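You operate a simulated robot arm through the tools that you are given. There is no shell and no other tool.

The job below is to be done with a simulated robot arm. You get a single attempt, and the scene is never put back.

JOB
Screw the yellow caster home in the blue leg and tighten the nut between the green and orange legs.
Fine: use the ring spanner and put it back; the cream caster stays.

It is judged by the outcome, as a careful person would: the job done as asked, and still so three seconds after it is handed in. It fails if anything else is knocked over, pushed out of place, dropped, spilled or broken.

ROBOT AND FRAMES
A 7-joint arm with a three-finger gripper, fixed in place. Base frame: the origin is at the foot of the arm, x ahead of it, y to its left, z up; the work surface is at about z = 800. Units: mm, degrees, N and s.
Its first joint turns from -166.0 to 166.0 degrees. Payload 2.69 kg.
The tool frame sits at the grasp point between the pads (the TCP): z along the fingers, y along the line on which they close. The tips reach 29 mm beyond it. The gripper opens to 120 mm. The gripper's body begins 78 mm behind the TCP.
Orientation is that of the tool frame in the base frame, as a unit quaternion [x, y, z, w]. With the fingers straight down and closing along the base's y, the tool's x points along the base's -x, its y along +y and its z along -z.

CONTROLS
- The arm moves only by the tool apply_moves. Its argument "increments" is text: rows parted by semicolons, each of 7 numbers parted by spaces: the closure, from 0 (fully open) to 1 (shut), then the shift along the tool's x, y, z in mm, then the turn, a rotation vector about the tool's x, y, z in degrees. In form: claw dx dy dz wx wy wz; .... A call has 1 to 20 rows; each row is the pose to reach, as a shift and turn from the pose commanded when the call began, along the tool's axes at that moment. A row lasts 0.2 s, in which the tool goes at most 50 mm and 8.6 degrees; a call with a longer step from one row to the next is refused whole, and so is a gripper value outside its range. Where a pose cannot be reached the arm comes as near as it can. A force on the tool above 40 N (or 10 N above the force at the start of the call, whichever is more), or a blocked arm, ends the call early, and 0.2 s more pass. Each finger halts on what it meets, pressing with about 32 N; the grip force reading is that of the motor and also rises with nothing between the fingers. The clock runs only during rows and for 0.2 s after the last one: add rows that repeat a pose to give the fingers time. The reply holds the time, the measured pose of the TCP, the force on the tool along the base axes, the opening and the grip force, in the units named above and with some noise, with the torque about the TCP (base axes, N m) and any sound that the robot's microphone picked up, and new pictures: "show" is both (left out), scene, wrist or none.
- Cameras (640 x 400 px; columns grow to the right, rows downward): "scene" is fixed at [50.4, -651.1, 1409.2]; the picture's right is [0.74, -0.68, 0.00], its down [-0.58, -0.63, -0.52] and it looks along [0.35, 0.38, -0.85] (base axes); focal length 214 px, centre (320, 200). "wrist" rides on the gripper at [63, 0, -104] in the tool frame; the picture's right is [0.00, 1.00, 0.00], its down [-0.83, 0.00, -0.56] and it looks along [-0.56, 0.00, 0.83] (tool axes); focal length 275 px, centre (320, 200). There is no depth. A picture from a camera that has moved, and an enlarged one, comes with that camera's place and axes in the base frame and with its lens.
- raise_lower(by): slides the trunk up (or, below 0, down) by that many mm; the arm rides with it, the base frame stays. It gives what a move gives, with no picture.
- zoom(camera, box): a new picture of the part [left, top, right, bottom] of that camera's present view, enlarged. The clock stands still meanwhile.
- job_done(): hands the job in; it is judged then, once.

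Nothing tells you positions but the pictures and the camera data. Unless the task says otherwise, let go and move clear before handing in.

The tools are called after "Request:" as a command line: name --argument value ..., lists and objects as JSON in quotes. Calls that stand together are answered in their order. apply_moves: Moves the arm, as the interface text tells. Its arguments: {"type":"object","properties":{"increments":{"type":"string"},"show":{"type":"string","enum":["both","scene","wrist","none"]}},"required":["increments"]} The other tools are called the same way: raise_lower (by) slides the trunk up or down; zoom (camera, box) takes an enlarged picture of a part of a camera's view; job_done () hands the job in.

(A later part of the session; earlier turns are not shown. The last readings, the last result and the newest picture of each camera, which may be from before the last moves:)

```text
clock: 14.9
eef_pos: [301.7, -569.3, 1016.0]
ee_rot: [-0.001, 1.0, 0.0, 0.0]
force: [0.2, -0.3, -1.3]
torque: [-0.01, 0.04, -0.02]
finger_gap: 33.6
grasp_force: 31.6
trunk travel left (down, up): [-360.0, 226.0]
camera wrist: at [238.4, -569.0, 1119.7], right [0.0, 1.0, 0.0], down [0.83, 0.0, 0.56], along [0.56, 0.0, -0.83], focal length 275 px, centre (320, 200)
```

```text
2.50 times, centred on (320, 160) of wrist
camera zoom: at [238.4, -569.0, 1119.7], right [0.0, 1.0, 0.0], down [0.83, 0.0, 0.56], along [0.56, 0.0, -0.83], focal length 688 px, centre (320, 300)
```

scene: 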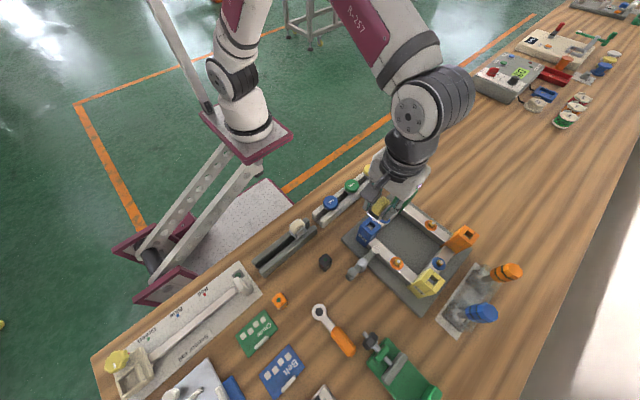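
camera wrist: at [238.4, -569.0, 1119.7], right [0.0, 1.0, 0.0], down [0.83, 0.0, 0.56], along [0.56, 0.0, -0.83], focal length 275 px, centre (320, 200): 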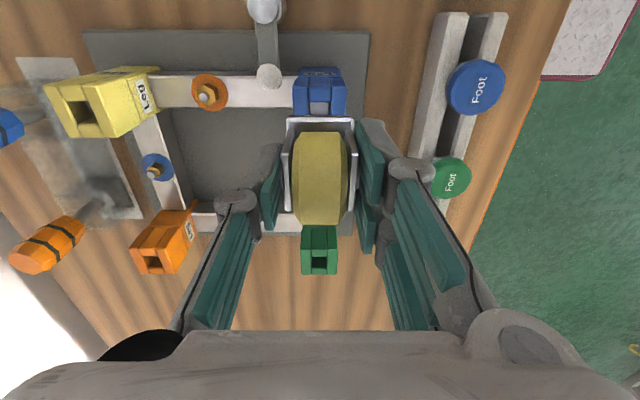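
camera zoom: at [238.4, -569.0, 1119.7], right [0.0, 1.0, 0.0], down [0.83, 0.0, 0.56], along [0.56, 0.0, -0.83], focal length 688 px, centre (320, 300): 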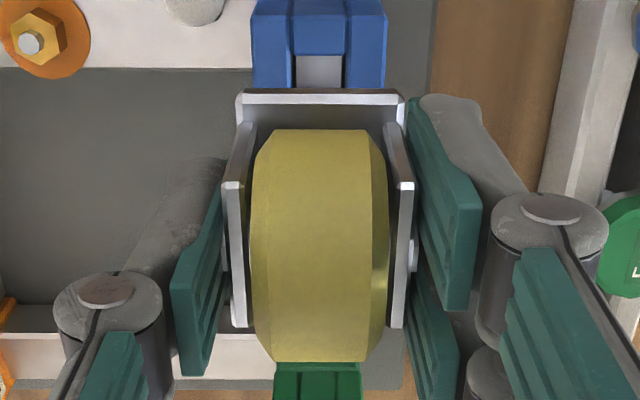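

The caster is lined up with the leg, and I estimate the stem at 30 mm long and 11 mm across. I'll inspect the leg sockets closely before inserting.

Request:
zoom --camera "wrist" --box '[295, 65, 345, 120]'

Request:
zoom --camera "wrist" --box '[40, 60, 160, 140]'

Request:
zoom --camera "wrist" --box '[290, 220, 350, 280]'

Request:
zoom --camera "scene" --box '[355, 205, 395, 245]'

Request:
zoom --camera "scene" --box '[400, 255, 460, 305]'

```text
7.27 times, centred on (320, 92) of wrist
camera zoom: at [238.4, -569.0, 1119.7], right [0.0, 1.0, 0.0], down [0.83, 0.0, 0.56], along [0.56, 0.0, -0.83], focal length 2002 px, centre (320, 982)
```

zoom: 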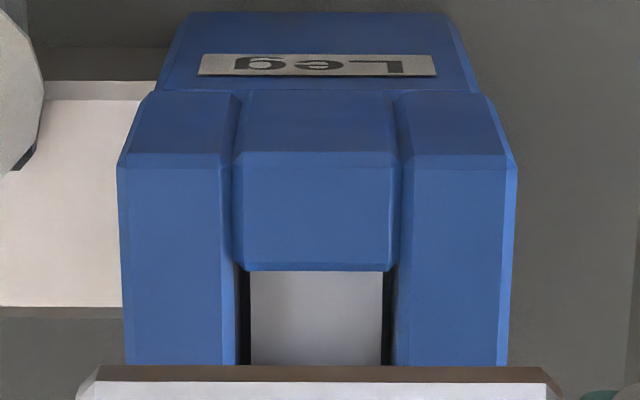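

```text
5.00 times, centred on (100, 100) of wrist
camera zoom: at [238.4, -569.0, 1119.7], right [0.0, 1.0, 0.0], down [0.83, 0.0, 0.56], along [0.56, 0.0, -0.83], focal length 1376 px, centre (1420, 700)
```

zoom: 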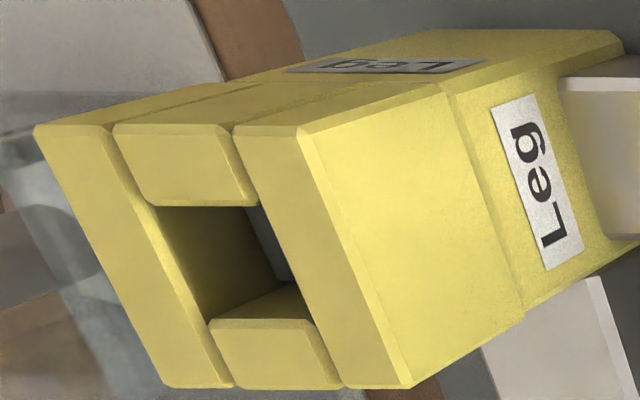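

```text
6.67 times, centred on (320, 250) of wrist
camera zoom: at [238.4, -569.0, 1119.7], right [0.0, 1.0, 0.0], down [0.83, 0.0, 0.56], along [0.56, 0.0, -0.83], focal length 1835 px, centre (320, -133)
```

zoom: 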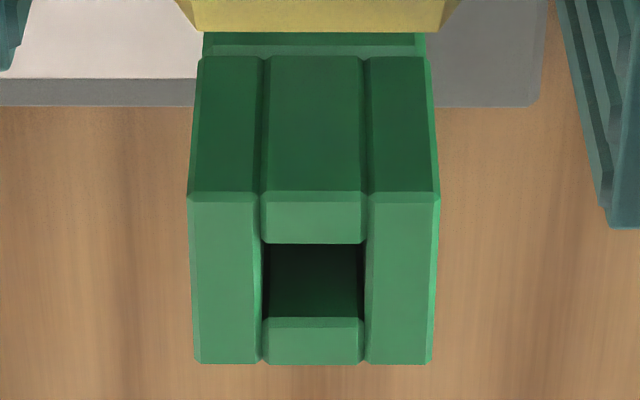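

```text
10.00 times, centred on (375, 225) of scene
camera zoom: at [50.4, -651.1, 1409.2], right [0.74, -0.68, 0.0], down [-0.58, -0.63, -0.52], along [0.35, 0.38, -0.85], focal length 2145 px, centre (-230, -50)
```

zoom: 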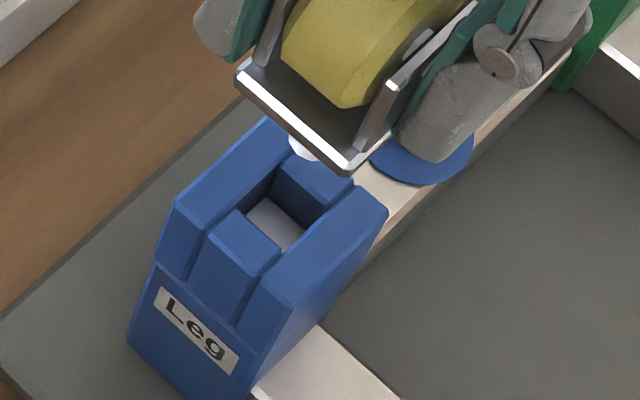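

```text
8.00 times, centred on (430, 280) of scene
camera zoom: at [50.4, -651.1, 1409.2], right [0.74, -0.68, 0.0], down [-0.58, -0.63, -0.52], along [0.35, 0.38, -0.85], focal length 1716 px, centre (-560, -440)
```

zoom: 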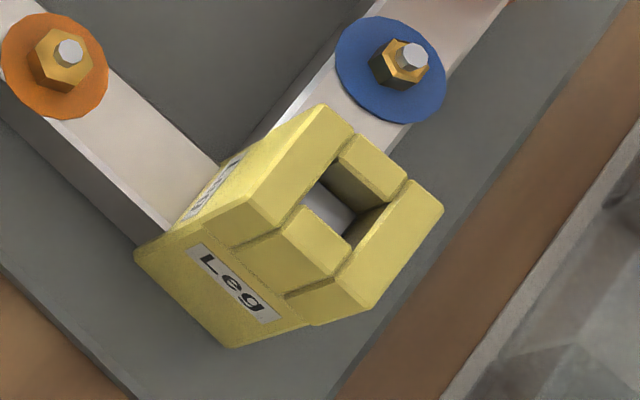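

The socket is a square hole with room for the stem, and the tip is at about z 940, so it clears the leg by about 30 mm. Before engaging I'll turn the tool back counter-clockwise to gain a longer tightening stroke.

Request:
apply_moves --increments "1 0 0 0 0 0 -8.5; 1 0 0 0 0 0 -17; 1 0 0 0 0 0 -25.5; 1 0 0 0 0 0 -34; 1 0 0 0 0 0 -42.5; 1 0 0 0 0 0 -51; 1 0 0 0 0 0 -59.5; 1 0 0 0 0 0 -68; 1 0 0 0 0 0 -76.5; 1 0 0 0 0 0 -85; 1 0 0 0 0 0 -90; 1 0 0 0 0 0 -90"

Request:
zoom --camera "scene" --box '[310, 150, 430, 260]'

```text
clock: 17.6
eef_pos: [301.1, -571.2, 1016.0]
ee_rot: [0.708, -0.706, 0.001, 0.001]
force: [-0.4, 0.4, -1.3]
torque: [-0.01, 0.0, 0.0]
finger_gap: 33.6
grasp_force: 31.3
trunk travel left (down, up): [-360.0, 226.0]
camera wrist: at [302.2, -631.9, 1120.8], right [-1.0, -0.01, 0.0], down [0.0, 0.83, 0.56], along [0.0, 0.56, -0.83], focal length 275 px, centre (320, 200)
```

scene: 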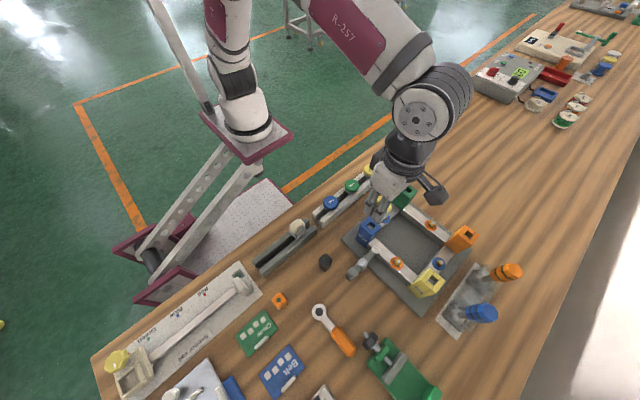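
wrist: 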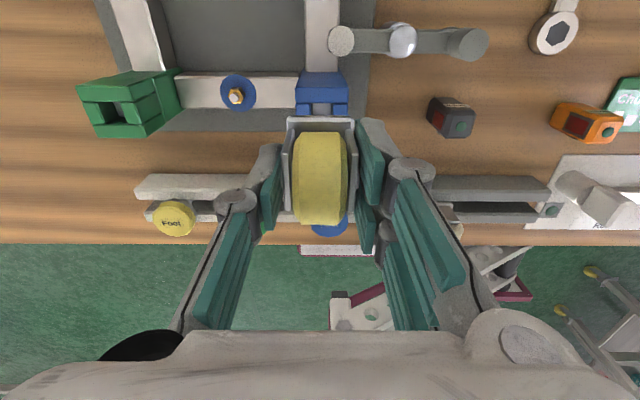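

```text
3.64 times, centred on (370, 205) of scene
camera zoom: at [50.4, -651.1, 1409.2], right [0.74, -0.68, 0.0], down [-0.58, -0.63, -0.52], along [0.35, 0.38, -0.85], focal length 780 px, centre (138, 182)
```

zoom: 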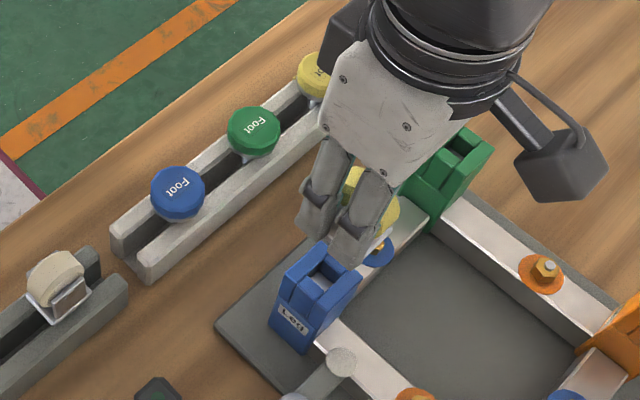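

The turn went fine. I'll zoom to verify alignment from this side, then see how much further back the wrist can go.

Request:
zoom --camera "wrist" --box '[270, 60, 370, 150]'

Request:
apply_moves --increments "1 0 0 0 0 0 -8.5; 1 0 0 0 0 0 -17; 1 0 0 0 0 0 -25.5; 1 0 0 0 0 0 -34; 1 0 0 0 0 0 -42.5; 1 0 0 0 0 0 -51; 1 0 0 0 0 0 -59.5; 1 0 0 0 0 0 -68; 1 0 0 0 0 0 -76.5; 1 0 0 0 0 0 -80; 1 0 0 0 0 0 -80"

Request:
zoom --camera "wrist" --box '[250, 60, 390, 200]'

```text
4.44 times, centred on (320, 105) of wrist
camera zoom: at [302.2, -631.9, 1120.8], right [-1.0, -0.01, 0.0], down [0.0, 0.83, 0.56], along [0.0, 0.56, -0.83], focal length 1224 px, centre (320, 622)
```

zoom: 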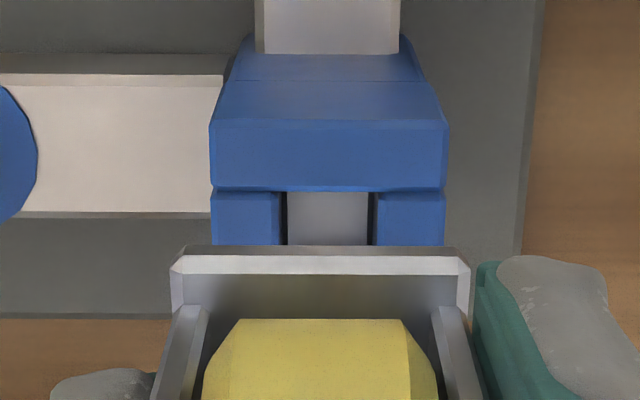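

```text
clock: 19.9
eef_pos: [419.2, -398.9, 996.8]
ee_rot: [0.996, -0.088, -0.001, -0.001]
force: [0.6, 0.7, -1.6]
torque: [0.02, 0.0, -0.04]
finger_gap: 33.6
grasp_force: 32.4
out of reach, approached as far as the arm can: row 5, 6, 7, 8, 9, 10, 11
trunk travel left (down, up): [-360.0, 226.0]
camera wrist: at [482.0, -407.9, 1101.4], right [-0.17, -0.99, 0.0], down [-0.82, 0.14, 0.56], along [-0.55, 0.09, -0.83], focal length 275 px, centre (320, 200)
```

scene: 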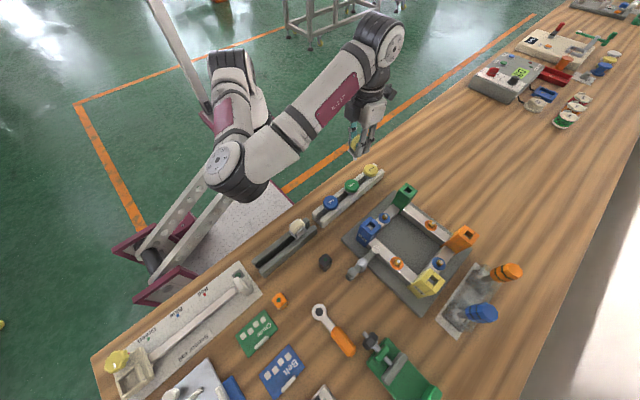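
wrist: 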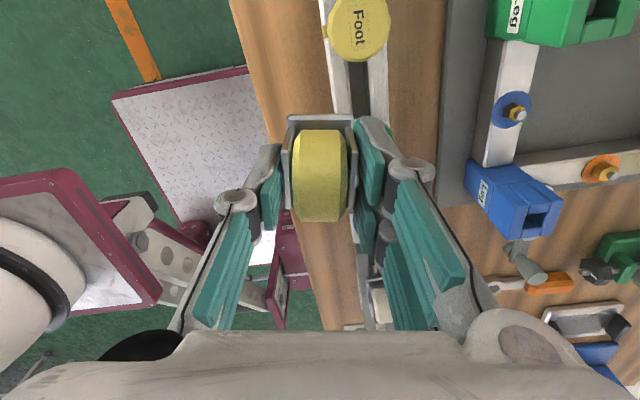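

```text
2.86 times, centred on (320, 130) of wrist
camera zoom: at [482.0, -407.9, 1101.4], right [-0.17, -0.99, 0.0], down [-0.82, 0.14, 0.56], along [-0.55, 0.09, -0.83], focal length 786 px, centre (320, 400)
```

zoom: 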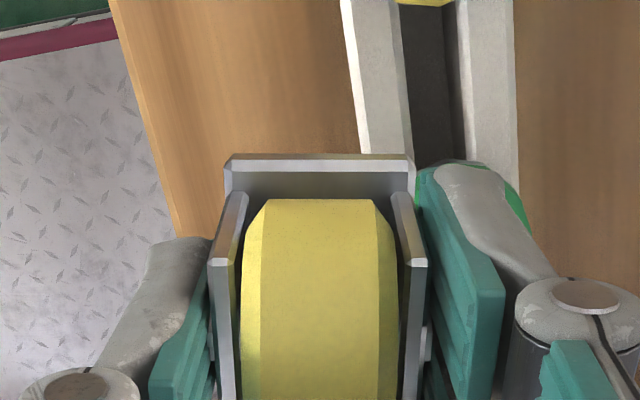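

That turn went past the wrist's limit (about -124° of yaw), and the arm swung aside in free space without touching anything. I'll make a small upward turn back to learn what pose is commanded now.

Request:
apply_moves --increments "1 0 0 -10 0 0 4; 1 0 0 -20 0 0 8; 1 0 0 -20 0 0 8" --show "none"

```text
clock: 20.8
eef_pos: [420.4, -394.2, 1023.3]
ee_rot: [0.988, -0.157, -0.001, 0.0]
force: [-0.2, 0.3, -1.3]
torque: [0.01, 0.0, 0.01]
finger_gap: 33.4
grasp_force: 31.7
trunk travel left (down, up): [-360.0, 226.0]
```

No out-of-reach notice this time, so the command now tracks where the arm actually is. I'll turn back to about yaw -116 here, then move back over the leg.

Request:
apply_moves --increments "1 0 0 0 0 0 8; 1 0 0 0 0 0 16; 1 0 0 0 0 0 24; 1 0 0 0 0 0 32; 1 0 0 0 0 0 40; 1 0 0 0 0 0 46; 1 0 0 0 0 0 46"

```text
clock: 22.4
eef_pos: [421.0, -391.6, 1032.4]
ee_rot: [0.848, -0.53, 0.0, 0.0]
force: [-0.2, 0.0, -1.6]
torque: [-0.02, 0.02, -0.01]
finger_gap: 33.7
grasp_force: 32.1
trunk travel left (down, up): [-360.0, 226.0]
camera wrist: at [449.0, -446.8, 1136.7], right [-0.9, -0.44, 0.0], down [-0.37, 0.75, 0.56], along [-0.25, 0.5, -0.83], focal length 275 px, centre (320, 200)
```

scene: 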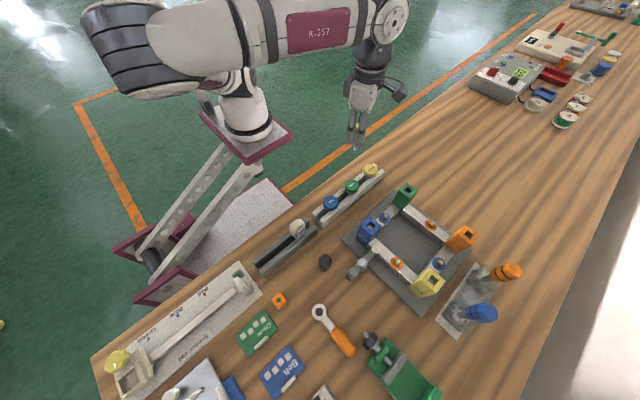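
wrist: 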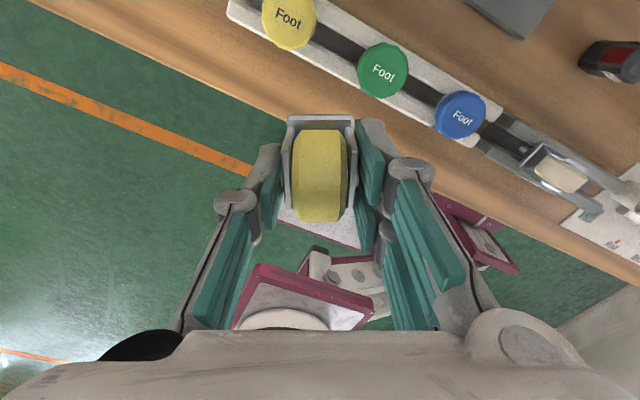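

I'm at yaw -116 with the caster still secure. I'll translate back over the blue leg, staying high and easing the yaw to about -100.

Request:
apply_moves --increments "1 15 26 0 0 0 2; 1 33 57 0 0 0 5; 1 51 88 0 0 0 8; 1 69 119 0 0 0 11; 1 87 150 0 0 0 14; 1 100 173 0 0 0 16; 1 107.8 186.5 0 0 0 16; 1 107.8 186.5 0 0 0 16; 1 107.8 186.5 0 0 0 16"

```text
clock: 24.4
eef_pos: [301.4, -570.0, 1032.6]
ee_rot: [0.766, -0.643, 0.0, 0.0]
force: [0.1, 1.2, -1.0]
torque: [0.0, -0.02, 0.03]
finger_gap: 33.3
grasp_force: 31.8
trunk travel left (down, up): [-360.0, 226.0]
camera wrist: at [312.7, -630.9, 1136.7], right [-0.98, -0.18, 0.0], down [-0.15, 0.82, 0.56], along [-0.1, 0.55, -0.83], focal length 275 px, centre (320, 200)
```

scene: 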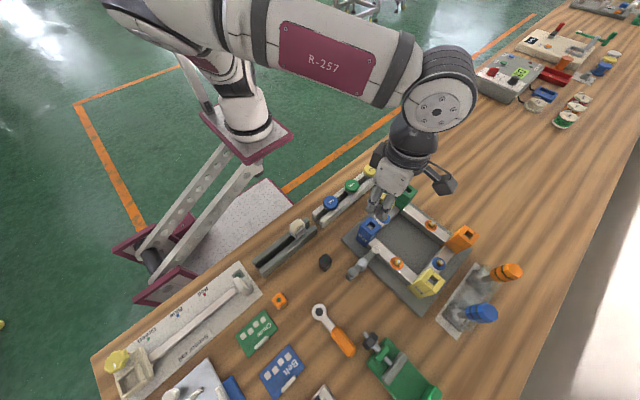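
wrist: 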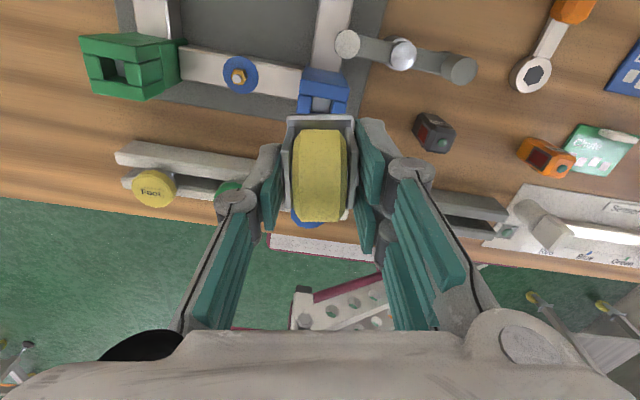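

I'm back over the leg at yaw -100. I'll check lateral alignment precisely.

Request:
zoom --camera "wrist" --box '[270, 50, 370, 150]'

Request:
zoom --camera "scene" --box '[350, 180, 410, 250]'

```text
4.00 times, centred on (320, 100) of wrist
camera zoom: at [312.7, -630.9, 1136.7], right [-0.98, -0.18, 0.0], down [-0.15, 0.82, 0.56], along [-0.1, 0.55, -0.83], focal length 1101 px, centre (320, 600)
```

zoom: 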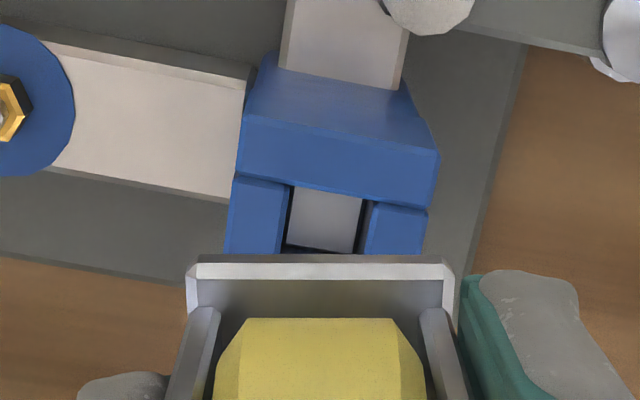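

```text
5.71 times, centred on (380, 215) of scene
camera zoom: at [50.4, -651.1, 1409.2], right [0.74, -0.68, 0.0], down [-0.58, -0.63, -0.52], along [0.35, 0.38, -0.85], focal length 1226 px, centre (-23, 114)
```

zoom: 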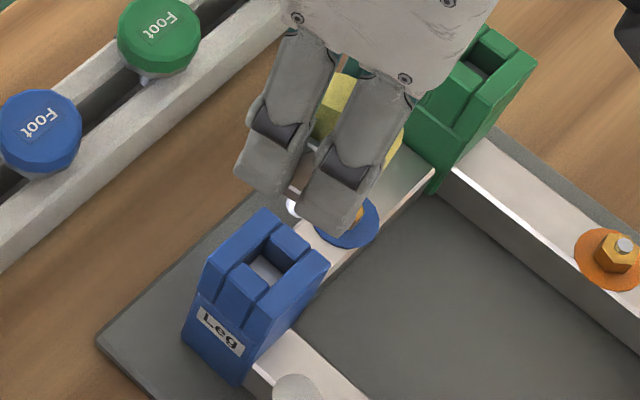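

The leg centre is at about (300.7, -569.7), so I'll shift about 1 mm and lower gently until the stem enters the socket.

Request:
apply_moves --increments "1 -0.3 0.9 10 0 0 0; 1 -0.3 0.9 25 0 0 0; 1 -0.3 0.9 38 0 0 0; 1 -0.3 0.9 44 0 0 0; 1 -0.3 0.9 47 0 0 0; 1 -0.3 0.9 50 0 0 0; 1 -0.3 0.9 53 0 0 0; 1 -0.3 0.9 53 0 0 0"

Request:
zoom --camera "wrist" --box '[270, 50, 370, 150]'

Request:
zoom --camera "scene" --box '[350, 190, 410, 260]'

```text
clock: 26.1
eef_pos: [298.9, -569.5, 978.9]
ee_rot: [0.766, -0.643, 0.0, -0.001]
force: [-0.1, 0.0, -2.8]
torque: [0.04, -0.01, 0.02]
finger_gap: 33.4
grasp_force: 32.1
trunk travel left (down, up): [-360.0, 226.0]
camera wrist: at [311.9, -631.4, 1083.8], right [-0.98, -0.18, 0.0], down [-0.15, 0.82, 0.56], along [-0.1, 0.55, -0.83], focal length 275 px, centre (320, 200)
```

scene: 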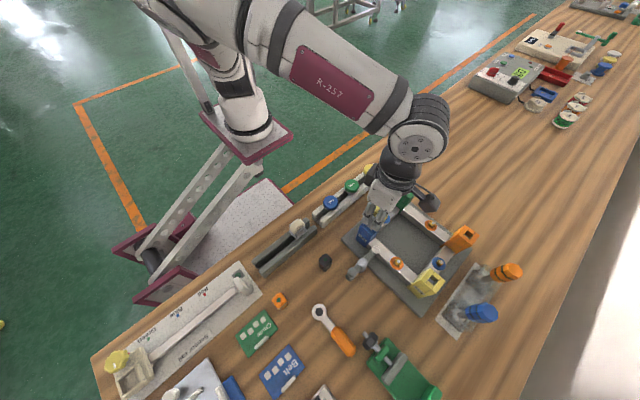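
wrist: 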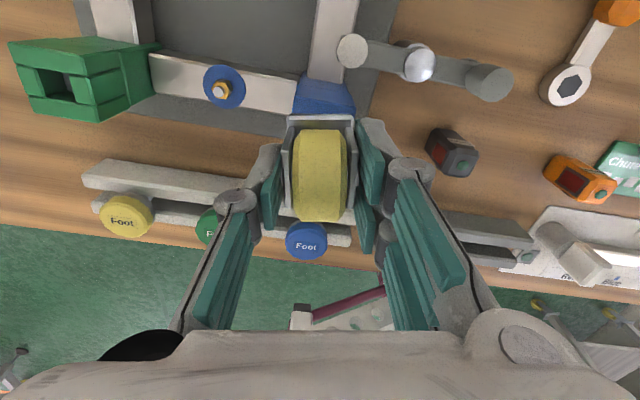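

```text
4.00 times, centred on (320, 100) of wrist
camera zoom: at [311.9, -631.4, 1083.8], right [-0.98, -0.18, 0.0], down [-0.15, 0.82, 0.56], along [-0.1, 0.55, -0.83], focal length 1101 px, centre (320, 600)
```

zoom: 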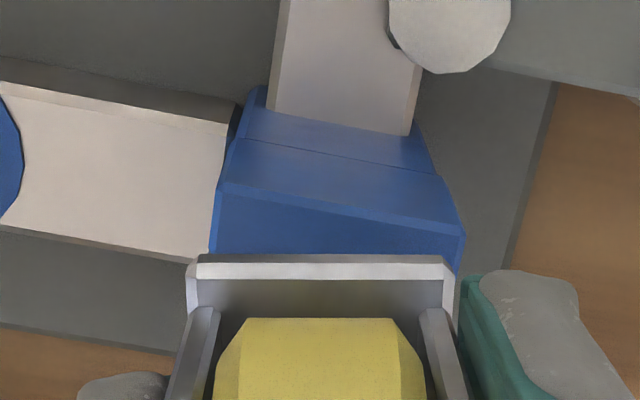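

```text
5.71 times, centred on (380, 225) of scene
camera zoom: at [50.4, -651.1, 1409.2], right [0.74, -0.68, 0.0], down [-0.58, -0.63, -0.52], along [0.35, 0.38, -0.85], focal length 1226 px, centre (-23, 57)
```

zoom: 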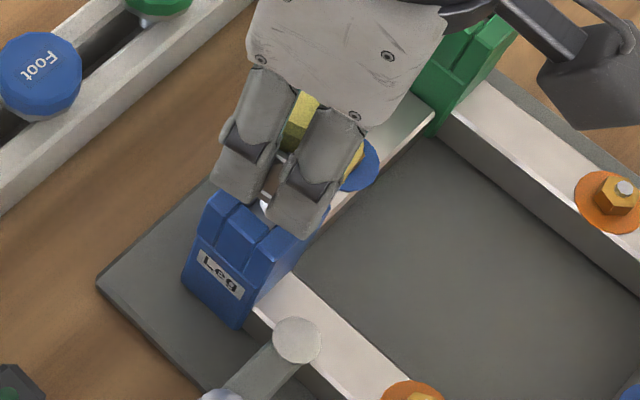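

The tip is about at the leg's rim and the force is still low. I'll continue down slowly and watch the force.

Request:
apply_moves --increments "1 0 0 2 0 0 0; 1 0 0 4 0 0 0; 1 0 0 6 0 0 0; 1 0 0 6 0 0 0" --show "none"

```text
clock: 27.1
eef_pos: [300.9, -570.7, 972.7]
ee_rot: [0.766, -0.643, 0.0, 0.0]
force: [0.7, -0.5, -1.7]
torque: [-0.03, 0.02, 0.01]
finger_gap: 33.6
grasp_force: 31.7
trunk travel left (down, up): [-360.0, 226.0]
```

There's no contact force at TCP z 973, so the stem is going into the socket. I'll continue until it seats on the thread.

Request:
apply_moves --increments "1 0 0 2 0 0 0; 1 0 0 4 0 0 0; 1 0 0 6 0 0 0; 1 0 0 7 0 0 0; 1 0 0 8 0 0 0; 1 0 0 8 0 0 0"

Request:
zoom --camera "scene" --box '[350, 190, 410, 260]'

Request:
zoom --camera "wrist" --box '[270, 50, 370, 150]'

```text
clock: 28.6
eef_pos: [299.5, -570.8, 965.4]
ee_rot: [0.766, -0.643, 0.001, 0.001]
force: [1.1, -1.4, 3.1]
torque: [-0.11, -0.13, 0.0]
finger_gap: 33.6
grasp_force: 32.2
trunk travel left (down, up): [-360.0, 226.0]
camera wrist: at [311.6, -631.3, 1070.6], right [-0.98, -0.18, 0.0], down [-0.15, 0.82, 0.55], along [-0.1, 0.55, -0.83], focal length 275 px, centre (320, 200)
```

scene: 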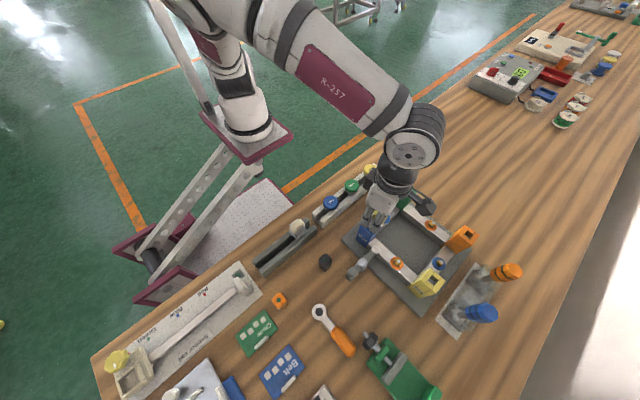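
wrist: 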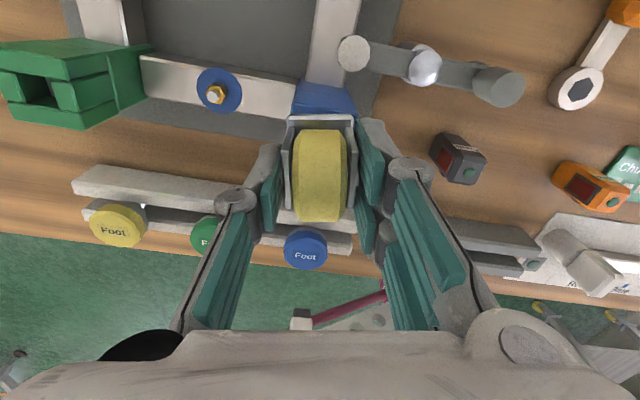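

```text
5.71 times, centred on (380, 225) of scene
camera zoom: at [50.4, -651.1, 1409.2], right [0.74, -0.68, 0.0], down [-0.58, -0.63, -0.52], along [0.35, 0.38, -0.85], focal length 1226 px, centre (-23, 57)
```

zoom: 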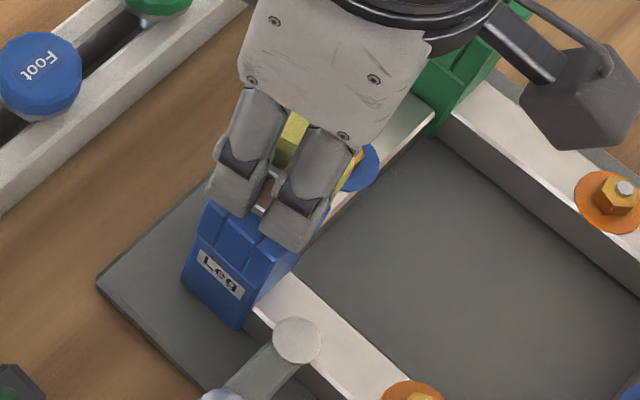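

```text
4.00 times, centred on (320, 100) of wrist
camera zoom: at [311.6, -631.3, 1070.6], right [-0.98, -0.18, 0.0], down [-0.15, 0.82, 0.55], along [-0.1, 0.55, -0.83], focal length 1101 px, centre (320, 600)
```

zoom: 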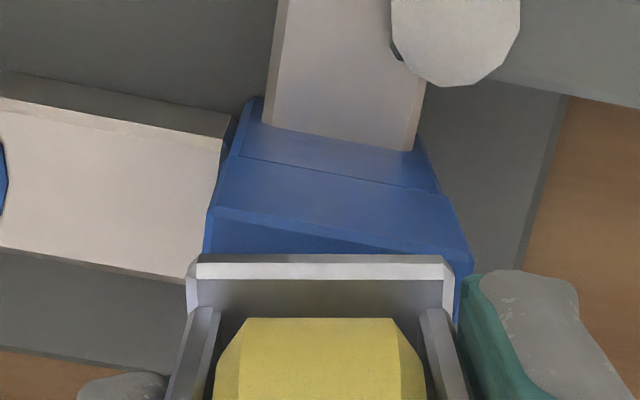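

Contact at TCP z ≈965.5, about 5 N, with the base plate still about 16 mm above the leg. I'll begin turning clockwise (+wz) with a slight downward follow and watch the force, torque and height.

Request:
apply_moves --increments "1 0 0 0 0 0 8; 1 0 0 0.2 0 0 16; 1 0 0 0.4 0 0 24; 1 0 0 0.6 0 0 32; 1 0 0 0.8 0 0 40; 1 0 0 1 0 0 48; 1 0 0 1.2 0 0 56; 1 0 0 1.2 0 0 60; 1 0 0 1.2 0 0 60" --show "none"

```text
clock: 30.6
eef_pos: [301.3, -569.7, 964.7]
ee_rot: [-0.341, 0.94, 0.0, -0.001]
force: [-6.2, 14.6, 2.4]
torque: [0.62, 0.11, -0.02]
finger_gap: 33.5
grasp_force: 32.1
trunk travel left (down, up): [-360.0, 226.0]
```

Side load has built up (about 15 N toward +y), so the tool axis is slightly off the hole axis. I'll shift the tool with that force to relax it before turning more.

Request:
apply_moves --increments "1 -0.3 0.8 0 0 0 0; 1 -0.5 1.5 0 0 0 0; 1 -0.5 1.5 0 0 0 0" --show "none"

```text
clock: 31.4
eef_pos: [301.1, -569.7, 964.4]
ee_rot: [-0.343, 0.939, 0.0, 0.0]
force: [-3.4, 3.2, -3.2]
torque: [0.17, -0.04, -0.02]
finger_gap: 33.4
grasp_force: 32.1
trunk travel left (down, up): [-360.0, 226.0]
```

The side load has mostly gone, and the z force shows the thread is drawing the caster down. I'll keep turning with a downward follow.

Request:
apply_moves --increments "1 0.05 0.5 0.2 0 0 8; 1 0.05 0.5 0.4 0 0 16; 1 0.05 0.5 0.6 0 0 24; 1 0.05 0.5 0.8 0 0 32; 1 0.05 0.5 1.0 0 0 40; 1 0.05 0.5 1.2 0 0 48; 1 0.05 0.5 1.5 0 0 56; 1 0.05 0.5 1.5 0 0 60; 1 0.05 0.5 1.5 0 0 60" --show "none"

```text
clock: 33.4
eef_pos: [300.8, -570.9, 963.7]
ee_rot: [0.174, 0.985, -0.002, 0.001]
force: [11.9, -10.0, -1.5]
torque: [-0.46, -0.48, 0.03]
finger_gap: 33.6
grasp_force: 32.0
trunk travel left (down, up): [-360.0, 226.0]
```

The side load shows the stem axis is offset from the tool axis by about 1.5 mm in both tool directions. I'll relax it, and from here turn about the stem axis itself.

Request:
apply_moves --increments "1 -1 -0.35 0 0 0 0; 1 -1.95 -0.67 0 0 0 0; 1 -1.95 -0.67 0 0 0 0"

Request:
zoom --camera "wrist" --box '[250, 50, 390, 220]'

Request:
zoom --camera "scene" --box '[340, 180, 420, 260]'

```text
clock: 34.1
eef_pos: [301.1, -571.1, 962.7]
ee_rot: [0.173, 0.985, 0.0, -0.001]
force: [6.2, -2.2, 4.5]
torque: [-0.25, -0.41, -0.01]
finger_gap: 33.7
grasp_force: 32.7
trunk travel left (down, up): [-360.0, 226.0]
camera wrist: at [242.1, -548.2, 1067.8], right [0.34, 0.94, 0.0], down [0.78, -0.28, 0.56], along [0.52, -0.19, -0.83], focal length 275 px, centre (320, 200)
```

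scene: 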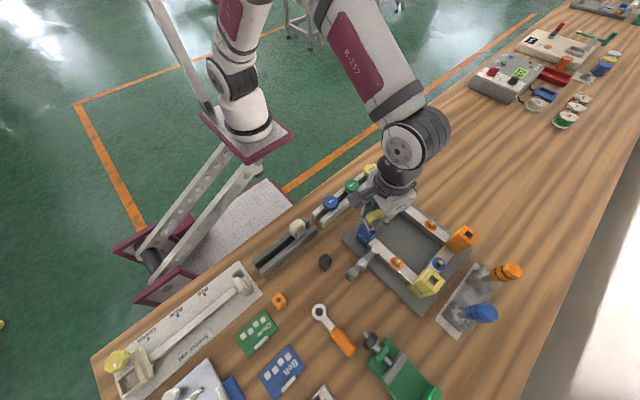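
wrist: 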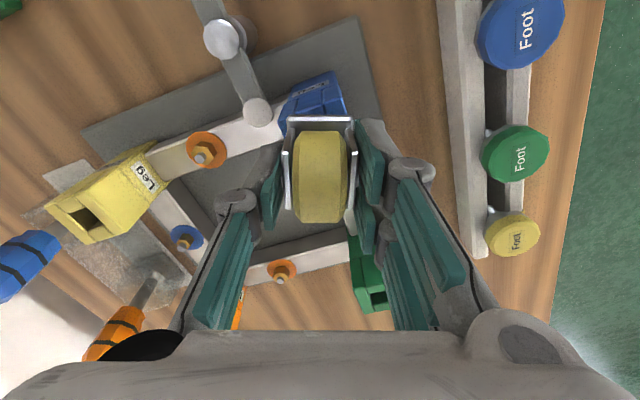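

```text
2.35 times, centred on (320, 135) of wrist
camera zoom: at [242.1, -548.2, 1067.8], right [0.34, 0.94, 0.0], down [0.78, -0.28, 0.56], along [0.52, -0.19, -0.83], focal length 648 px, centre (320, 353)
```

zoom: 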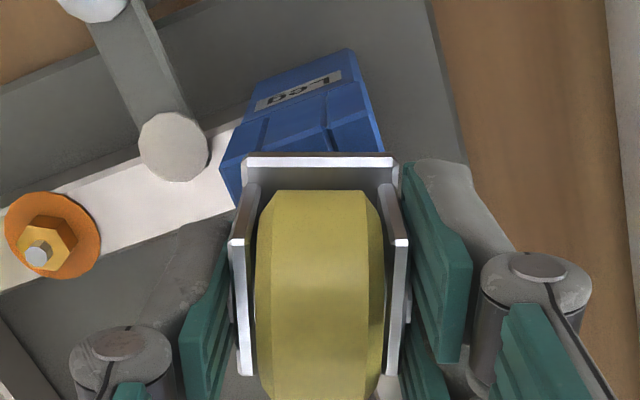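

```text
5.00 times, centred on (380, 220) of scene
camera zoom: at [50.4, -651.1, 1409.2], right [0.74, -0.68, 0.0], down [-0.58, -0.63, -0.52], along [0.35, 0.38, -0.85], focal length 1072 px, centre (20, 100)
```

zoom: 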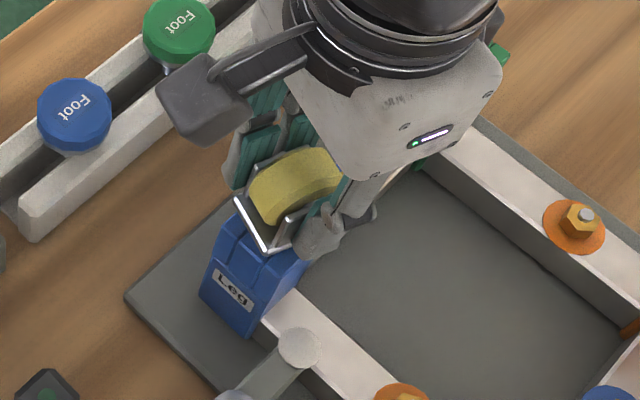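

The caster has sunk about 2.7 mm in 120° with no slip in the grip. I'll continue turning about the estimated stem axis with matching descent.

Request:
apply_moves --increments "1 -0.85 0 0 0 0 4; 1 -1.05 -0.3 0.2 0 0 12; 1 -1.3 -0.7 0.4 0 0 20; 1 -1.5 -1.1 0.6 0 0 28; 1 -1.54 -1.5 0.8 0 0 36; 1 -1.54 -1.9 1.0 0 0 44; 1 -1.54 -2.3 1.2 0 0 52; 1 -1.54 -2.6 1.3 0 0 60; 1 -1.54 -2.6 1.3 0 0 60" --show "none"

```text
clock: 36.1
eef_pos: [300.6, -572.3, 963.2]
ee_rot: [0.644, 0.765, 0.0, 0.0]
force: [-13.1, 21.7, 7.4]
torque: [0.65, 0.39, 0.02]
finger_gap: 33.7
grasp_force: 32.1
trunk travel left (down, up): [-360.0, 226.0]
```

My offset estimate over-corrected, and the lateral readings look mostly like play in the socket. I'll go back to the mean centre and check the forces.

Request:
apply_moves --increments "1 1.6 -0.4 0 0 0 0; 1 3.1 -0.8 0 0 0 0; 1 3.1 -0.8 0 0 0 0; 1 3.1 -0.8 0 0 0 0"

Request:
zoom --camera "wrist" --box '[250, 50, 390, 220]'

Request:
zoom --camera "scene" --box '[340, 180, 420, 260]'

```text
clock: 37.1
eef_pos: [300.8, -571.7, 961.4]
ee_rot: [0.643, 0.766, -0.003, 0.0]
force: [-14.3, -14.4, -10.1]
torque: [-0.48, 0.4, 0.06]
finger_gap: 33.3
grasp_force: 32.7
trunk travel left (down, up): [-360.0, 226.0]
camera wrist: at [289.8, -508.3, 1065.8], right [0.98, 0.18, 0.0], down [0.15, -0.82, 0.56], along [0.1, -0.55, -0.83], focal length 275 px, centre (320, 200)
```

scene: 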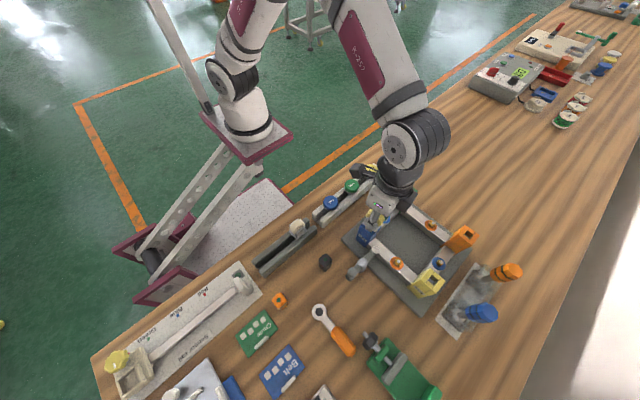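
wrist: 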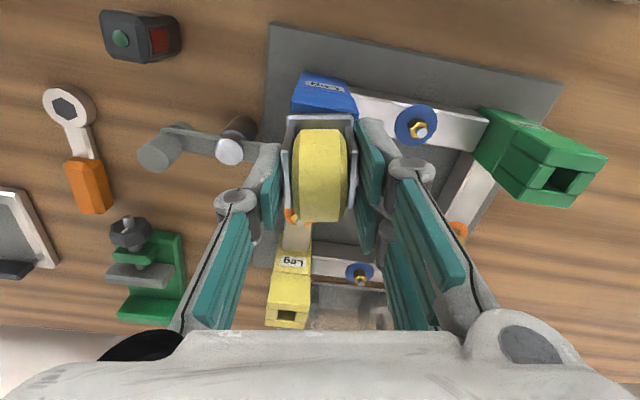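

```text
2.35 times, centred on (320, 135) of wrist
camera zoom: at [289.8, -508.3, 1065.8], right [0.98, 0.18, 0.0], down [0.15, -0.82, 0.56], along [0.1, -0.55, -0.83], focal length 648 px, centre (320, 353)
```

zoom: 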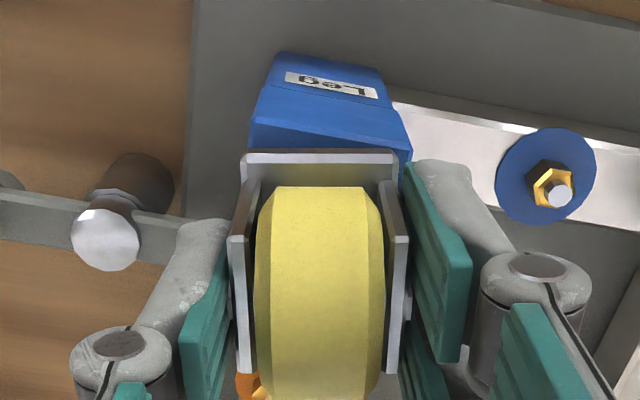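

```text
5.00 times, centred on (380, 220) of scene
camera zoom: at [50.4, -651.1, 1409.2], right [0.74, -0.68, 0.0], down [-0.58, -0.63, -0.52], along [0.35, 0.38, -0.85], focal length 1072 px, centre (20, 100)
```

zoom: 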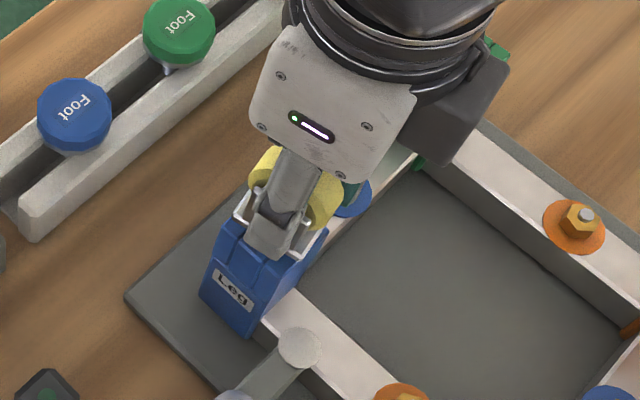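

The forces are still biased toward (-x, -y). I'll relax in that direction and then release, so the caster can settle on its thread before I regrip centred.

Request:
apply_moves --increments "1 -0.5 -0.6 0.4 0 0 0; 1 -1.0 -1.3 0.7 0 0 0; 1 -1.0 -1.3 0.7 0 0 0" --show "none"

```text
clock: 38.0
eef_pos: [299.8, -571.4, 961.8]
ee_rot: [0.643, 0.766, -0.001, 0.002]
force: [-3.8, -12.8, 11.2]
torque: [-0.5, 0.14, 0.02]
finger_gap: 33.5
grasp_force: 32.4
trunk travel left (down, up): [-360.0, 226.0]
```

Request:
apply_moves --increments "1 -0.5 -0.3 -0.3 0 0 0; 1 -1.0 -0.5 -0.6 0 0 0; 1 -1.0 -0.5 -0.6 0 0 0" --show "none"

```text
clock: 38.8
eef_pos: [301.0, -572.9, 962.8]
ee_rot: [0.643, 0.766, 0.0, 0.001]
force: [4.1, -9.6, 12.3]
torque: [-0.68, -0.28, 0.02]
finger_gap: 33.4
grasp_force: 31.9
trunk travel left (down, up): [-360.0, 226.0]
```

The residual is mixed side load and tilt torque. I'll open the fingers slightly to let the caster relax, then look.

Request:
apply_moves --increments "0.68 0 0 0 0 0 0; 0.66 0 0 0 0 0 0; 0.64 0 0 0 0 0 0; 0.6 0 0 0 0 0 0"

Request:
zoom --camera "wrist" --box '[250, 50, 390, 220]'

Request:
zoom --camera "scene" --box '[340, 180, 420, 260]'

```text
clock: 39.8
eef_pos: [299.8, -571.9, 961.3]
ee_rot: [0.643, 0.766, 0.001, 0.0]
force: [-0.2, 0.4, 0.1]
torque: [-0.01, 0.02, 0.02]
finger_gap: 48.2
grasp_force: 0.0
trunk travel left (down, up): [-360.0, 226.0]
camera wrist: at [288.4, -508.6, 1065.7], right [0.98, 0.18, 0.0], down [0.15, -0.82, 0.56], along [0.1, -0.55, -0.83], focal length 275 px, centre (320, 200)
```

scene: 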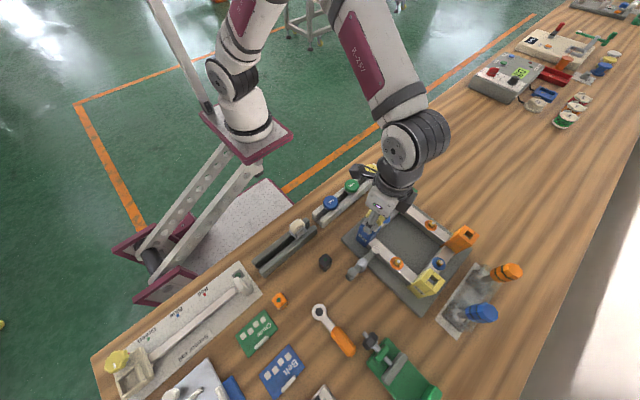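
wrist: 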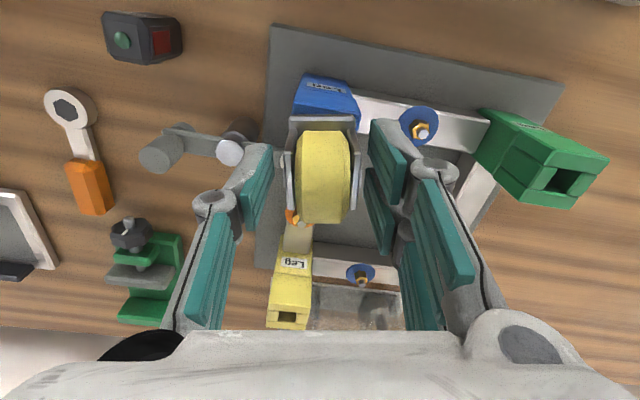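

```text
2.35 times, centred on (320, 135) of wrist
camera zoom: at [288.4, -508.6, 1065.7], right [0.98, 0.18, 0.0], down [0.15, -0.82, 0.56], along [0.1, -0.55, -0.83], focal length 648 px, centre (320, 353)
```

zoom: 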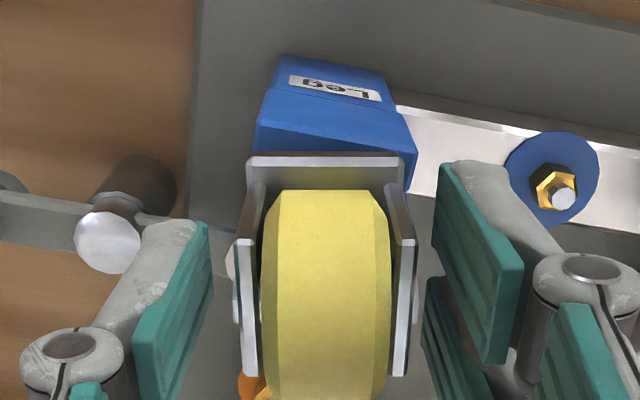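

```text
5.00 times, centred on (380, 220) of scene
camera zoom: at [50.4, -651.1, 1409.2], right [0.74, -0.68, 0.0], down [-0.58, -0.63, -0.52], along [0.35, 0.38, -0.85], focal length 1072 px, centre (20, 100)
```

zoom: 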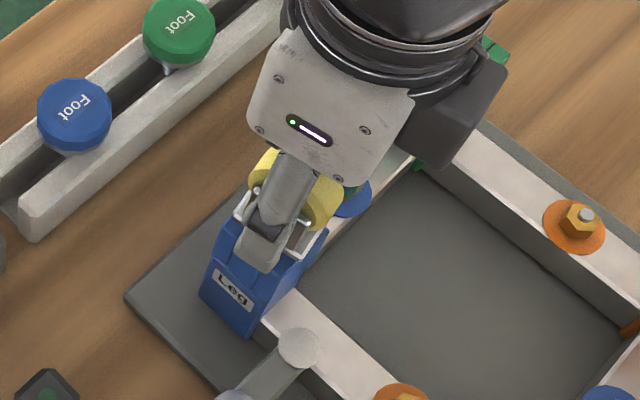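

The caster stays upright on its thread when released. It sits about (+1.6, +1.15) mm in tool axes from my centre, so I'll re-centre, open wide, and rotate back 180° for a full clean stroke.

Request:
apply_moves --increments "0.4 1.6 1.15 0 0 0 0; 0.1 1.6 1.15 0 0 0 -8; 0 1.6 1.15 0 0 0 -16; 0 1.6 1.15 0 0 0 -24; 0 1.6 1.15 0 0 0 -32; 0 1.6 1.15 0 0 0 -40; 0 1.6 1.15 0 0 0 -48; 0 1.6 1.15 0 0 0 -56; 0 1.6 1.15 0 0 0 -64; 0 1.6 1.15 0 0 0 -72; 0 1.6 1.15 0 0 0 -80; 0 1.6 1.15 0 0 0 -88; 0 1.6 1.15 0 0 0 -90" --show "none"

Request:
apply_moves --increments "0 0 0 0 0 0 -8; 0 0 0 0 0 0 -16; 0 0 0 0 0 0 -24; 0 0 0 0 0 0 -32; 0 0 0 0 0 0 -40; 0 0 0 0 0 0 -48; 0 0 0 0 0 0 -56; 0 0 0 0 0 0 -64; 0 0 0 0 0 0 -72; 0 0 0 0 0 0 -80; 0 0 0 0 0 0 -88; 0.3 0 0 0 0 0 -90; 0.6 0 0 0 0 0 -90;0.6 0 0 0 0 0 -90"

Request:
zoom --camera "wrist" --box '[250, 50, 390, 220]'

```text
clock: 42.5
eef_pos: [300.7, -571.1, 961.2]
ee_rot: [-0.088, 0.996, 0.0, 0.0]
force: [0.1, -0.4, 0.2]
torque: [-0.01, -0.01, 0.01]
finger_gap: 119.8
grasp_force: 0.0
trunk travel left (down, up): [-360.0, 226.0]
```

```text
clock: 45.5
eef_pos: [300.0, -570.9, 963.0]
ee_rot: [0.766, -0.643, 0.0, 0.0]
force: [0.0, -0.2, -0.6]
torque: [0.0, 0.03, -0.01]
finger_gap: 48.0
grasp_force: 0.1
trunk travel left (down, up): [-360.0, 226.0]
camera wrist: at [311.8, -631.5, 1066.2], right [-0.98, -0.18, 0.0], down [-0.15, 0.82, 0.56], along [-0.1, 0.55, -0.83], focal length 275 px, centre (320, 200)
```

scene: 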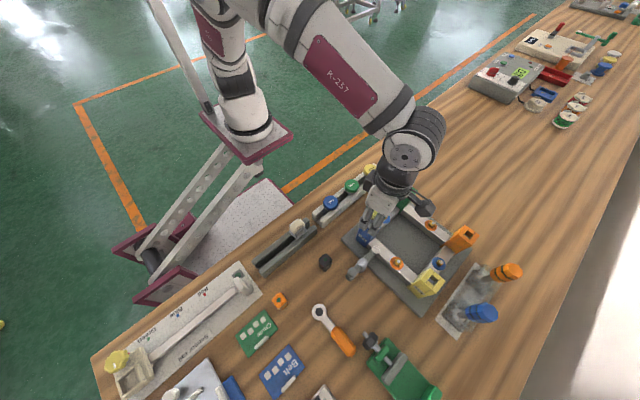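
wrist: 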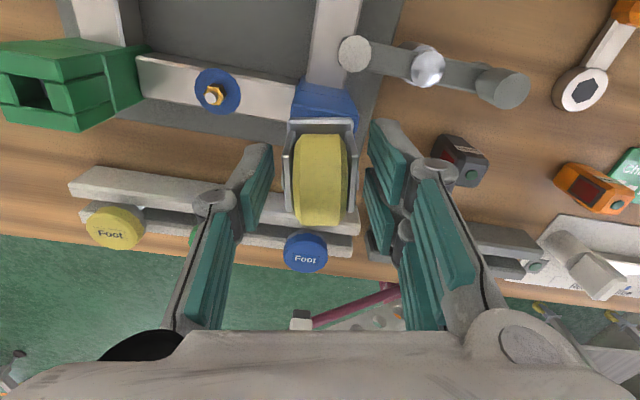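

```text
2.35 times, centred on (320, 135) of wrist
camera zoom: at [311.8, -631.5, 1066.2], right [-0.98, -0.18, 0.0], down [-0.15, 0.82, 0.56], along [-0.1, 0.55, -0.83], focal length 648 px, centre (320, 353)
```

zoom: 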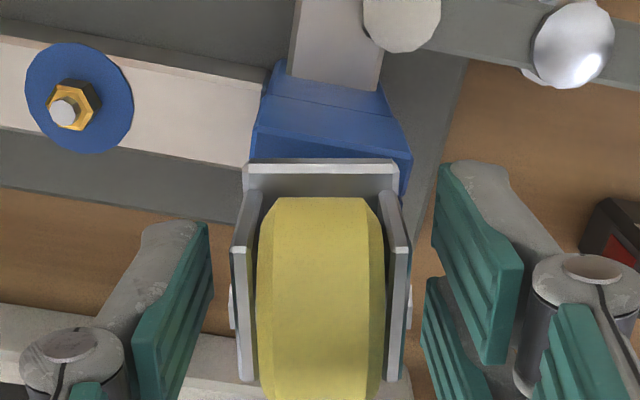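

Both views now agree the stem is within about 0.5 mm of the tool axis. I'll grip again and check that the forces stay near zero.

Request:
apply_moves --increments "0.66 0 0.4 0 0 0 0; 0.72 0 0.4 0 0 0 0; 1 0 0.4 0 0 0 0; 1 0 0.4 0 0 0 0; 1 0 0.4 0 0 0 0" --show "none"

Request:
apply_moves --increments "1 0 0 0.1 0 0 8; 1 0 0 0.3 0 0 16; 1 0 0 0.5 0 0 24; 1 0 0 0.7 0 0 32; 1 0 0 0.9 0 0 40; 1 0 0 1.1 0 0 48; 1 0 0 1.3 0 0 56; 1 0 0 1.3 0 0 60; 1 0 0 1.3 0 0 60" --show "none"

```text
clock: 46.8
eef_pos: [300.0, -570.2, 961.3]
ee_rot: [0.766, -0.643, -0.001, 0.0]
force: [0.8, 0.6, 0.6]
torque: [0.01, -0.04, 0.01]
finger_gap: 33.4
grasp_force: 31.7
trunk travel left (down, up): [-360.0, 226.0]
```

```text
clock: 48.8
eef_pos: [298.4, -570.4, 960.5]
ee_rot: [-0.341, 0.94, 0.001, 0.0]
force: [4.5, 6.3, -0.4]
torque: [0.06, -0.09, 0.02]
finger_gap: 33.5
grasp_force: 32.4
trunk travel left (down, up): [-360.0, 226.0]
```

This is much cleaner: low side force, and the descent rate matches. Continuing the stroke.

Request:
apply_moves --increments "1 -0.4 0.1 0.2 0 0 8; 1 -0.7 0.1 0.4 0 0 16; 1 -0.7 0.1 0.6 0 0 24; 1 -0.7 0.1 0.8 0 0 32; 1 -0.7 0.1 1.0 0 0 40; 1 -0.7 0.1 1.2 0 0 48; 1 -0.7 0.1 1.35 0 0 56; 1 -0.7 0.1 1.4 0 0 60; 1 -0.7 0.1 1.4 0 0 60" --show "none"

```text
clock: 50.8
eef_pos: [299.4, -570.4, 958.5]
ee_rot: [0.175, 0.985, 0.0, 0.0]
force: [-4.3, 10.4, 2.2]
torque: [0.39, 0.18, -0.05]
finger_gap: 33.6
grasp_force: 31.9
trunk travel left (down, up): [-360.0, 226.0]
```

Request:
apply_moves --increments "1 0.4 0.4 0.2 0 0 8; 1 0.6 0.6 0.4 0 0 16; 1 0.6 0.6 0.6 0 0 24; 1 0.6 0.6 0.8 0 0 32; 1 0.6 0.6 1.0 0 0 40; 1 0.6 0.6 1.2 0 0 48; 1 0.6 0.6 1.35 0 0 56; 1 0.6 0.6 1.4 0 0 60; 1 0.6 0.6 1.4 0 0 60" --show "none"

```text
clock: 52.8
eef_pos: [299.4, -569.4, 958.5]
ee_rot: [0.644, 0.765, -0.001, 0.002]
force: [4.1, -1.8, 22.3]
torque: [-0.26, -0.13, 0.09]
finger_gap: 33.6
grasp_force: 31.7
trunk travel left (down, up): [-360.0, 226.0]
```

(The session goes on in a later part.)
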